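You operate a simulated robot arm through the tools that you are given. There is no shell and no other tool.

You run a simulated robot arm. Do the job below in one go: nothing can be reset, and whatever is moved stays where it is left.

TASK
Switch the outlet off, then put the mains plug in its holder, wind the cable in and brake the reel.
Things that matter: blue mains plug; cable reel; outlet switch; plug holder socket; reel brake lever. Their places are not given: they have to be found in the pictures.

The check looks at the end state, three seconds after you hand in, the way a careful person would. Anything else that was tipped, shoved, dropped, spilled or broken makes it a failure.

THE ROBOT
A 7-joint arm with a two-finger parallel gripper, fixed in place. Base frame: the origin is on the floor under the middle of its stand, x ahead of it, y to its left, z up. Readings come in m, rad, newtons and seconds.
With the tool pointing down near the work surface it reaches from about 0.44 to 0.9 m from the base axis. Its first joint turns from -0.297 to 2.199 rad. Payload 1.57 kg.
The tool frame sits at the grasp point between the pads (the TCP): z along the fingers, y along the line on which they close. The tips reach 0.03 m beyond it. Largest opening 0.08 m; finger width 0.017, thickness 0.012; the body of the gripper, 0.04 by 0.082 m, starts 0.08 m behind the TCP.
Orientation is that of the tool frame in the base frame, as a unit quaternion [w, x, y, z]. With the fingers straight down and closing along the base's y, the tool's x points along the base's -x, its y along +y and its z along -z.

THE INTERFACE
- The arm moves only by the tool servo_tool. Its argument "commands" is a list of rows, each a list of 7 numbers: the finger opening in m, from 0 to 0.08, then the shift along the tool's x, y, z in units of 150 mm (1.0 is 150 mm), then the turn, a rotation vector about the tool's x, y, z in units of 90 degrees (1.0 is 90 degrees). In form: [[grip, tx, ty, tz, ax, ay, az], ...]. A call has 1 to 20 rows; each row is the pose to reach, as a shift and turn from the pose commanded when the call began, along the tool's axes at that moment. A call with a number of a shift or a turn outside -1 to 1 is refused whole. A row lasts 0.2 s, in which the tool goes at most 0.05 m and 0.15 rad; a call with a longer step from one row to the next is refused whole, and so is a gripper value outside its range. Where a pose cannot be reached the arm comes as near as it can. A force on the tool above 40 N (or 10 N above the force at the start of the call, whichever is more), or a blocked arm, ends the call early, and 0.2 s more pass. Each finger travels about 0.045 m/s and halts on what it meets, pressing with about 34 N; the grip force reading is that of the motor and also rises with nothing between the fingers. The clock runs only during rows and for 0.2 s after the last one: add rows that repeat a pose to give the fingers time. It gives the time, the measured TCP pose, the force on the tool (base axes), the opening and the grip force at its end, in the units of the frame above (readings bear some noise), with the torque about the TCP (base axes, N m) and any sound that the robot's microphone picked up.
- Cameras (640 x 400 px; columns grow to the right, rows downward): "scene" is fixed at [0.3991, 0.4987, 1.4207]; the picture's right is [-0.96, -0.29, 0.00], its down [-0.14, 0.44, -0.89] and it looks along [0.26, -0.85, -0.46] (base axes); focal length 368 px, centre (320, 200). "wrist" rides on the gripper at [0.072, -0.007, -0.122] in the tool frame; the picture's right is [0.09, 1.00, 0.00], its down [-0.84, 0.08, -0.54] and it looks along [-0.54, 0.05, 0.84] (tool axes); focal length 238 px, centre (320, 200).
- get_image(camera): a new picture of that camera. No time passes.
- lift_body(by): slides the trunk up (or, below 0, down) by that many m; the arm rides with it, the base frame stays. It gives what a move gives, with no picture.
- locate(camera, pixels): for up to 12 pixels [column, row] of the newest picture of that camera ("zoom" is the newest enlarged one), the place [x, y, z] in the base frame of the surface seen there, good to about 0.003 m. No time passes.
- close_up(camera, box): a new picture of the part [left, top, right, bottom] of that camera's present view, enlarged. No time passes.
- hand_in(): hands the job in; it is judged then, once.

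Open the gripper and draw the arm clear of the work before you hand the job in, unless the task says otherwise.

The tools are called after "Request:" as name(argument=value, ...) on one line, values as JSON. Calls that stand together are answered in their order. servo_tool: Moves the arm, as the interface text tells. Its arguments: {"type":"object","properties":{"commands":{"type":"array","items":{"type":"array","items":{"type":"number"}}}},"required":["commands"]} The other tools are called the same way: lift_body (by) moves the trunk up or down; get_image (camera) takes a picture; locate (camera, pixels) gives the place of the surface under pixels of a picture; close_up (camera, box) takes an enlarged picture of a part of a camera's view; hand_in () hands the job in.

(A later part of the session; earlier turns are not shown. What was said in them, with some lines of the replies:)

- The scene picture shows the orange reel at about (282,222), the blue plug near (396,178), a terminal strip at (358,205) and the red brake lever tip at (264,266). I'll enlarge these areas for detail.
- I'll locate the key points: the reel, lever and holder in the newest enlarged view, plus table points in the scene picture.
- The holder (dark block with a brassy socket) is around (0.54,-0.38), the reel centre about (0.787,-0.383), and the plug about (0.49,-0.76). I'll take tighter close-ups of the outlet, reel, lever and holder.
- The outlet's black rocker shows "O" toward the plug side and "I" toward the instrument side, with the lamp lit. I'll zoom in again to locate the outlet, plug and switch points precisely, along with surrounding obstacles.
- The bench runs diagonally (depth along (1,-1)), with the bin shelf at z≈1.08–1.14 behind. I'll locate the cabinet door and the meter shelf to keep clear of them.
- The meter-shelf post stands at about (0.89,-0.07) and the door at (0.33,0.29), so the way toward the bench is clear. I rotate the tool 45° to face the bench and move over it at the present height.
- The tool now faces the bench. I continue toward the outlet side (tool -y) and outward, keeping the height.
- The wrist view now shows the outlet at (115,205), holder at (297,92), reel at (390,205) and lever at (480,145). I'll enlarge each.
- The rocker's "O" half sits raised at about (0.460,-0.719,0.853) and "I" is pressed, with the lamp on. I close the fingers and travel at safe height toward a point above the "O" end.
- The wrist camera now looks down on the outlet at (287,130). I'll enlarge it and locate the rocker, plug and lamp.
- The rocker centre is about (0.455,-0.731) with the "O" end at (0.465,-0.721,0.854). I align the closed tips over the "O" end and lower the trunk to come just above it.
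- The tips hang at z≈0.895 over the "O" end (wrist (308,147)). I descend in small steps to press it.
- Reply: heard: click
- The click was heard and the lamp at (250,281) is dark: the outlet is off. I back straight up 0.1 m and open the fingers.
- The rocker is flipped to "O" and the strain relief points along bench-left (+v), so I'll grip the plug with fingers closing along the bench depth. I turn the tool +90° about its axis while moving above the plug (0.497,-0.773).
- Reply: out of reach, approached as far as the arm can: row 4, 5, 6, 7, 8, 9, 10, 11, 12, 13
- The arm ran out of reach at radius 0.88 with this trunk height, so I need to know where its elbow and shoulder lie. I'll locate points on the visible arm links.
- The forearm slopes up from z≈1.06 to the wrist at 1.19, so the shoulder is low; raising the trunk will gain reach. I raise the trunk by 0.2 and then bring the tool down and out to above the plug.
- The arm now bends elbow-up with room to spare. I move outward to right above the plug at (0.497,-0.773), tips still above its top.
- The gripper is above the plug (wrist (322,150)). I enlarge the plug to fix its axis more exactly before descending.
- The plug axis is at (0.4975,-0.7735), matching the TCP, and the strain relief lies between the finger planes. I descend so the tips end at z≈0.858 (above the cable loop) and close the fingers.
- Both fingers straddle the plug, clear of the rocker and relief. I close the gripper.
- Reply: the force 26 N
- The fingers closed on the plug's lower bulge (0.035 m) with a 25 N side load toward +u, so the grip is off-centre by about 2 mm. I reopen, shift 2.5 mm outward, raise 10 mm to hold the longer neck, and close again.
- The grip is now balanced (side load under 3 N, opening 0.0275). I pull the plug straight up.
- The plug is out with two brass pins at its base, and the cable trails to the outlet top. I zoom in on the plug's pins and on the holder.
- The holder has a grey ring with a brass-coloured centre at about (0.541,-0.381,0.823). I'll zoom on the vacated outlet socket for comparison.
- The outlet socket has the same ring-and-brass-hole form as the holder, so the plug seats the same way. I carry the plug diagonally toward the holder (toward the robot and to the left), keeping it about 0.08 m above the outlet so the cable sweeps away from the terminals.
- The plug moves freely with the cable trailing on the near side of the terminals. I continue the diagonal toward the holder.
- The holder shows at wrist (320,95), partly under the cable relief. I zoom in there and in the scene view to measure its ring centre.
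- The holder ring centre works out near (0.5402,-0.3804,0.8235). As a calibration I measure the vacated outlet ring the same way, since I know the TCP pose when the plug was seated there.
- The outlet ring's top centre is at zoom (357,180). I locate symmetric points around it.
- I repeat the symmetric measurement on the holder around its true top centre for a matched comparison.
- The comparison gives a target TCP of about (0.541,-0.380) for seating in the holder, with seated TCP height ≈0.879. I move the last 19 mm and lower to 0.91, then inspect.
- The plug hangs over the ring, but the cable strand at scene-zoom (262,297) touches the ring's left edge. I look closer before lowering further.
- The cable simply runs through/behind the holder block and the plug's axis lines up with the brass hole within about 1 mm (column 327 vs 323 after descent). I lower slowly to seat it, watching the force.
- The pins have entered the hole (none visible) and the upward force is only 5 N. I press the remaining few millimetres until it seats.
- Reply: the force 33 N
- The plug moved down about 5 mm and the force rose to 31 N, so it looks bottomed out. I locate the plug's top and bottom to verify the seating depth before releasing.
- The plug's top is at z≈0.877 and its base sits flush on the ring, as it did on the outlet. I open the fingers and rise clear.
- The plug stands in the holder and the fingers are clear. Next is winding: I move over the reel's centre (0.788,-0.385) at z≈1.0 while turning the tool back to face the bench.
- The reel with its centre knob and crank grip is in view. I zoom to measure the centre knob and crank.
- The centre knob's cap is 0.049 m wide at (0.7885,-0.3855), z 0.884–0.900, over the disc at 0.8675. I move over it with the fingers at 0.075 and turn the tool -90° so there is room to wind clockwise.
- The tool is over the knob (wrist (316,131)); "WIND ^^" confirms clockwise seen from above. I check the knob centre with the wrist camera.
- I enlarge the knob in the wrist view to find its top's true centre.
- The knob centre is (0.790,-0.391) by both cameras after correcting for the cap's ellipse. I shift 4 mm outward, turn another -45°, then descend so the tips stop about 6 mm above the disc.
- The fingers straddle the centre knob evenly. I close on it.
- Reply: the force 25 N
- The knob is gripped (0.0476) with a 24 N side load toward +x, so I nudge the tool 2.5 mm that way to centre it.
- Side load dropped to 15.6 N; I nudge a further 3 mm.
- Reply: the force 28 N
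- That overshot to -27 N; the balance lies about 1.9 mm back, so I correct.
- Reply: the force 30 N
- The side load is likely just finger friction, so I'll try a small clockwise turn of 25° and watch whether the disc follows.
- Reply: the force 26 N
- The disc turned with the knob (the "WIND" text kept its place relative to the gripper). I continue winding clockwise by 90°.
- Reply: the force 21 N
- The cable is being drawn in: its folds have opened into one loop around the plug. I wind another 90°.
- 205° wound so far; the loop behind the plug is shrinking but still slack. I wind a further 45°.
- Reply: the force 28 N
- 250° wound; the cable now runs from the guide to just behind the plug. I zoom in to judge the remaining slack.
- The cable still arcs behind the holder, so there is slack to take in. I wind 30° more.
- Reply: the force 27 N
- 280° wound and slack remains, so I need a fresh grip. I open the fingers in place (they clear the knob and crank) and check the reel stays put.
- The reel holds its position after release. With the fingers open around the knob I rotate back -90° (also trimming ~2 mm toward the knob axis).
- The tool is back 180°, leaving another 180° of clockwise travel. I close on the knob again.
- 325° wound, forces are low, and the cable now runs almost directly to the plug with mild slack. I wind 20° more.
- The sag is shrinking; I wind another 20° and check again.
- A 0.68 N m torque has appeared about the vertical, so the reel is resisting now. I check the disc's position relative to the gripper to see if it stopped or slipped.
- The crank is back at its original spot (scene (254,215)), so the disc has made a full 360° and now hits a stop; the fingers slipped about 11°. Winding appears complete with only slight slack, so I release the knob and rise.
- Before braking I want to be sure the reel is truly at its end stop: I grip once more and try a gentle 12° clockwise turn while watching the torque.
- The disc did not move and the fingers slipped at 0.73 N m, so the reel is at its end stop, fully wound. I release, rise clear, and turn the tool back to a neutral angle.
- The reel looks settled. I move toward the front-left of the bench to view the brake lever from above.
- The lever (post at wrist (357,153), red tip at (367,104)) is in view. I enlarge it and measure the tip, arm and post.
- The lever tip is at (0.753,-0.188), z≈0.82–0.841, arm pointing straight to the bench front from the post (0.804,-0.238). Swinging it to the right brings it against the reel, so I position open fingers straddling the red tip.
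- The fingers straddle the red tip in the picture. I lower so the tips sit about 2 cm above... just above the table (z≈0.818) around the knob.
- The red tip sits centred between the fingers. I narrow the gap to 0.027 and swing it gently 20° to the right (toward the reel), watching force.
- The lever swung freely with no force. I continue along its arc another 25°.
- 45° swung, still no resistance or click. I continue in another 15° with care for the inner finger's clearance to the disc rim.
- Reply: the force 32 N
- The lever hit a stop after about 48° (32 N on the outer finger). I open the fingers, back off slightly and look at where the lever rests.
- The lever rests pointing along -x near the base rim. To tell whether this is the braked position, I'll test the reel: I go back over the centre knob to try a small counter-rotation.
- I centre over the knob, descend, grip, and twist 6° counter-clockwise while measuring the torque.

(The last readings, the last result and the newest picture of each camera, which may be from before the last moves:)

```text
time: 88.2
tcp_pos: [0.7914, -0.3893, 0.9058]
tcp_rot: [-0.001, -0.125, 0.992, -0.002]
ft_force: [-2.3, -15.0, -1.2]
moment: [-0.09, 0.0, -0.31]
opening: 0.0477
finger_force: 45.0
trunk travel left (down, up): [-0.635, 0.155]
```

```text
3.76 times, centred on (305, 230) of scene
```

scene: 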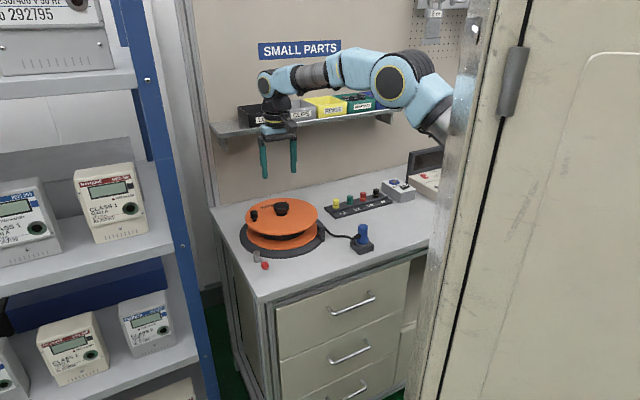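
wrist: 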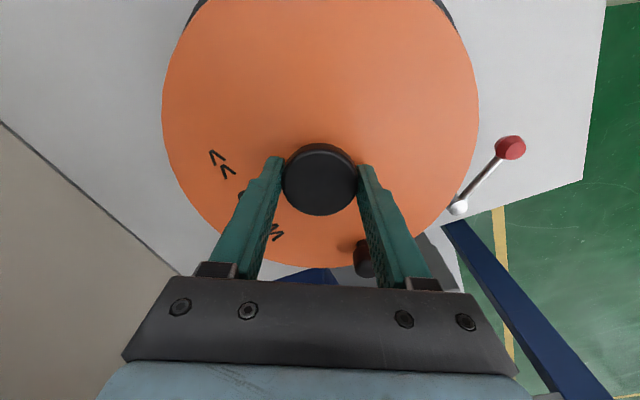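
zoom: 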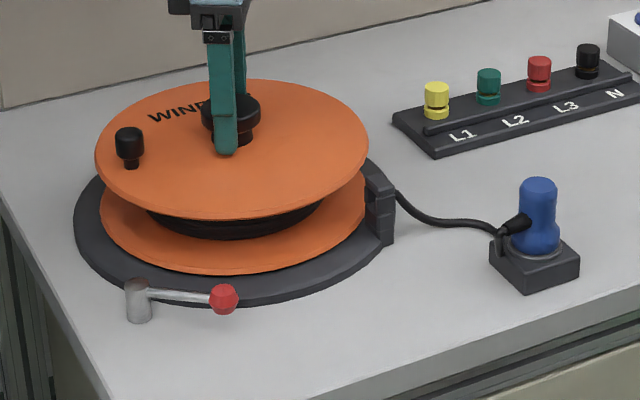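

The disc did not follow (crank still at zoom (129,146)) and the torque reached -0.31 N m versus near zero while winding: the reel is braked. I open the fingers and rise clear.

Request:
servo_tool(commands=[[0.05, 0, 0, 0, 0, 0, 0], [0.07, 0, 0, 0, 0, 0, 0], [0.075, 0, 0, 0, 0, 0, 0], [0.075, 0, 0, 0, 0, 0, 0], [0.075, 0, 0, -0.12, 0, 0, 0], [0.075, 0, 0, -0.3, 0, 0, 0], [0.075, 0, 0, -0.5, 0, 0, 0], [0.075, 0, 0, -0.75, 0, 0, 0], [0.075, 0, 0, -1.0, 0, 0, 0]])

Request:
get_image(camera="scene")

Request:
close_up(camera="scene", box=[220, 180, 390, 280])

Request:
get_image(camera="wrist")

```text
time: 90.2
tcp_pos: [0.7931, -0.3861, 1.056]
tcp_rot: [0.0, -0.125, 0.992, 0.0]
ft_force: [-1.0, -0.1, -0.7]
moment: [0.01, -0.01, -0.03]
opening: 0.0751
finger_force: 0.1
trunk travel left (down, up): [-0.635, 0.155]
```

```text
taken
```

scene: 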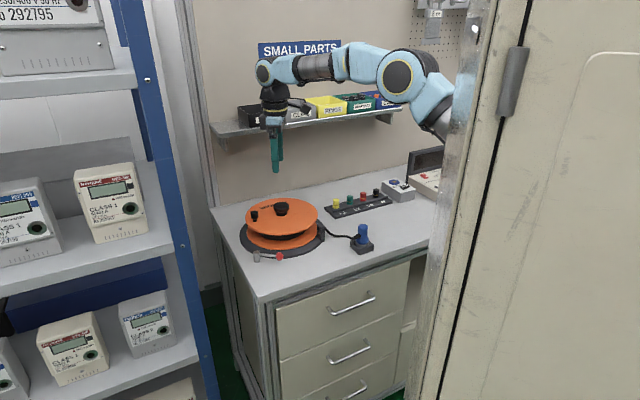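

```text
3.76 times, centred on (305, 230) of scene
```

zoom: 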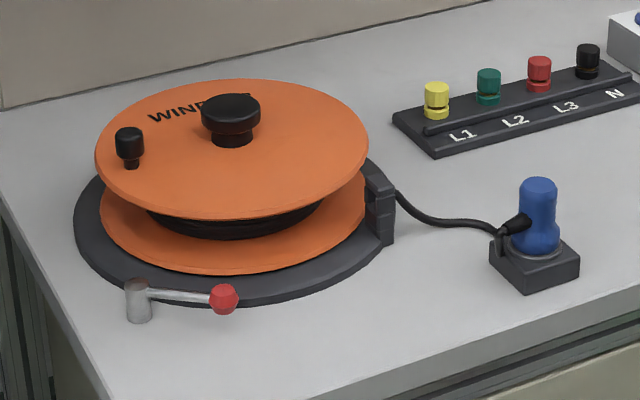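

```text
taken
```

wrist: 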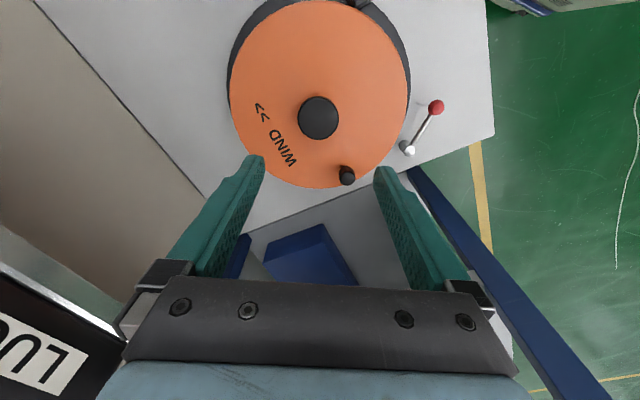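

The lever, reel, plug and terminals look right. I draw the arm back toward the robot, clear of the work, to check everything unobstructed.

Request:
servo_tool(commands=[[0.075, 0.1, 0.17, -0.05, 0, 0, 0], [0.075, 0.2, 0.34, -0.1, 0, 0, 0], [0.075, 0.3, 0.51, -0.15, 0, 0, 0], [0.075, 0.4, 0.68, -0.2, 0, 0, 0], [0.075, 0.51, 0.86, -0.25, 0, 0, 0]])

Request:
servo_tool(commands=[[0.075, 0.1, 0.1, -0.1, 0, 0, 0], [0.075, 0.25, 0.2, -0.2, 0, 0, 0], [0.075, 0.4, 0.3, -0.3, 0, 0, 0], [0.075, 0.55, 0.35, -0.4, 0, 0, 0], [0.075, 0.7, 0.4, -0.4, 0, 0, 0]])

Request:
get_image(camera="scene")

Request:
get_image(camera="wrist")

Request:
close_up(camera="scene", box=[220, 85, 440, 270])

```text
time: 91.4
tcp_pos: [0.6885, -0.2806, 1.092]
tcp_rot: [0.0, -0.125, 0.992, 0.0]
ft_force: [0.1, -0.2, -0.2]
moment: [-0.03, 0.01, 0.02]
opening: 0.0749
finger_force: 0.0
trunk travel left (down, up): [-0.635, 0.155]
```

```text
time: 92.6
tcp_pos: [0.5716, -0.2491, 1.1519]
tcp_rot: [-0.001, -0.126, 0.992, 0.001]
ft_force: [0.7, -0.2, 0.5]
moment: [0.0, 0.04, -0.01]
opening: 0.075
finger_force: 0.0
trunk travel left (down, up): [-0.635, 0.155]
```

```text
taken
```

scene: 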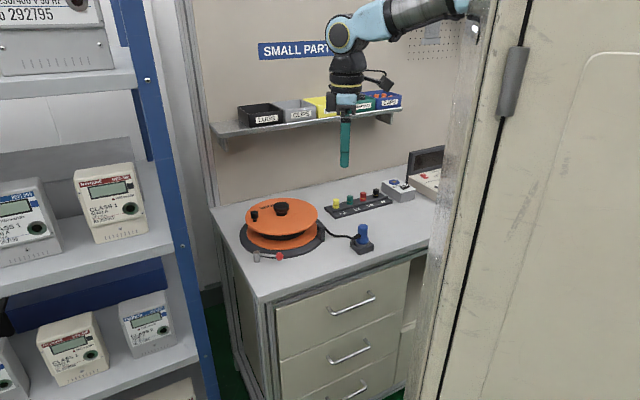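

```text
taken
```

wrist: 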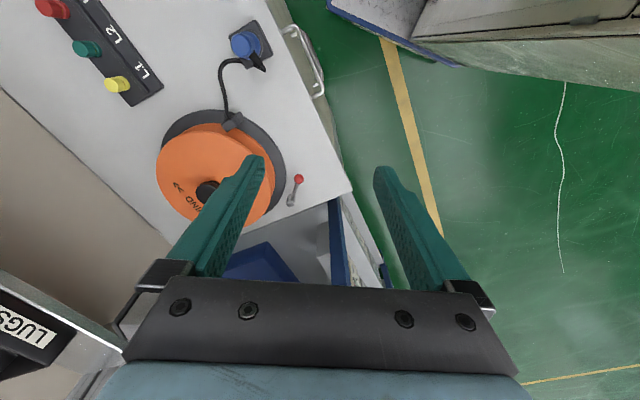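

```text
2.16 times, centred on (330, 178) of scene
```

zoom: 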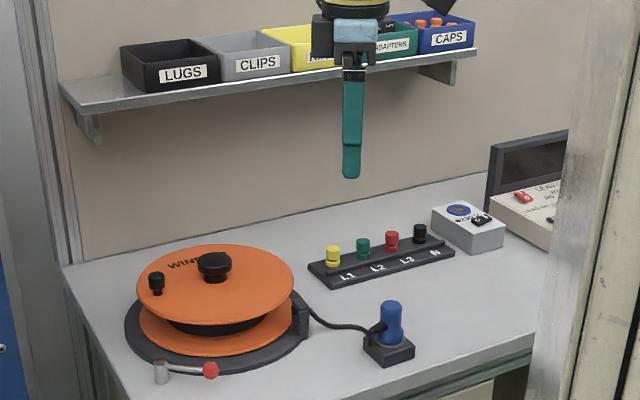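

Everything looks in place with bins and meters undisturbed. I make last close checks of the outlet switch, the plug in the holder, and the lever.

Request:
close_up(camera="scene", box=[376, 170, 416, 200])

Request:
close_up(camera="scene", box=[318, 215, 382, 257])

Request:
close_up(camera="scene", box=[240, 240, 296, 275])

Request:
locate(camera="zoom", pixels=[[445, 190], [445, 175], [300, 175], [190, 170], [350, 180]])

```text
13.33 times, centred on (396, 185) of scene
```

zoom: 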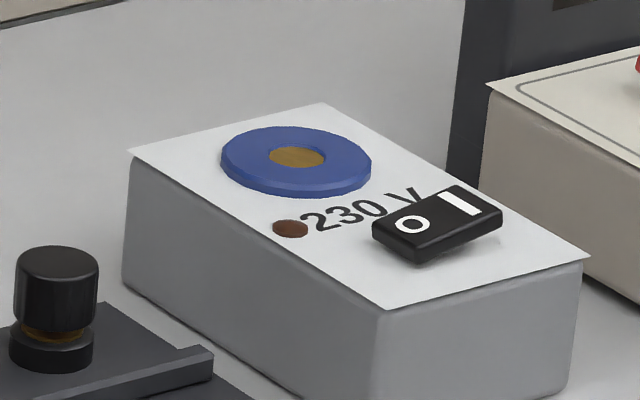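

```text
9.52 times, centred on (350, 236) of scene
```

zoom: 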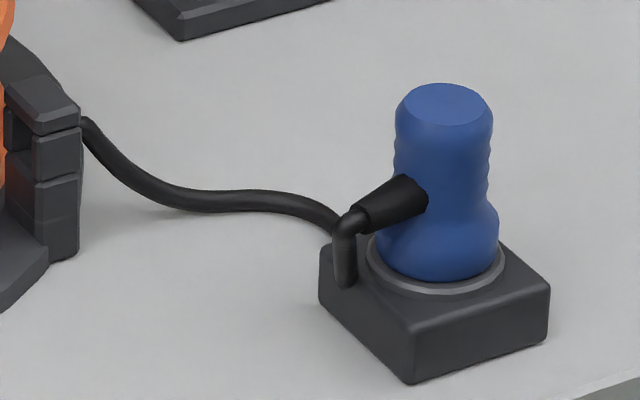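

```text
11.43 times, centred on (268, 258) of scene
```

zoom: 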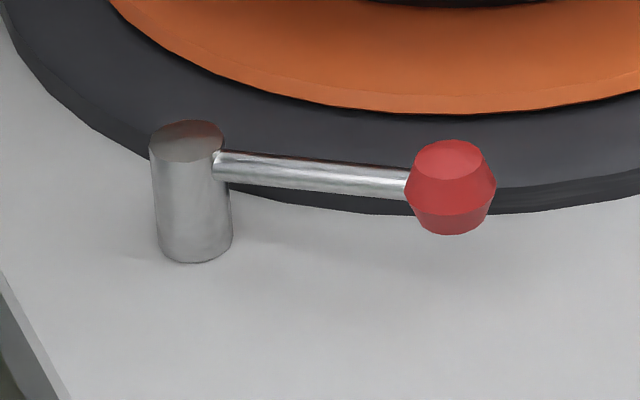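

```text
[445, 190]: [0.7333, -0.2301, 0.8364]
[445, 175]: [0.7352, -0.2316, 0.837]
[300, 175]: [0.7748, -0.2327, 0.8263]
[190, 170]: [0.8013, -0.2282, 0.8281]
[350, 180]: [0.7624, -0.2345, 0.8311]
```

Final checks: the outlet rocker is on "O" with its lamp dark, and the plug stands upright and flush in the holder. The cable is wound in to the reel's stop, and the lever is at its stop with the reel resisting turning. The gripper is open and the arm is clear, so I hand in.

Request:
hand_in()

```text
The job is handed in.
```

I finished all four steps and handed the job in. I have not seen the result of the check.

- **Outlet:** the rocker is pressed to "O". It clicked, and the lamp is dark.
- **Plug:** it stands upright in the holder, with its base flush on the ring.
- **Cable:** I turned the reel one full turn clockwise, until it hit a hard stop and would not go further. A short stretch still lies slightly slack on the bench between the reel and the plug.
- **Brake:** the lever is against its stop on the reel side, about 45° from where it started. When I tried to turn the reel backwards, it resisted and did not move.

Nothing else looked disturbed in the last pictures. The gripper is open and the arm is drawn back from the bench.
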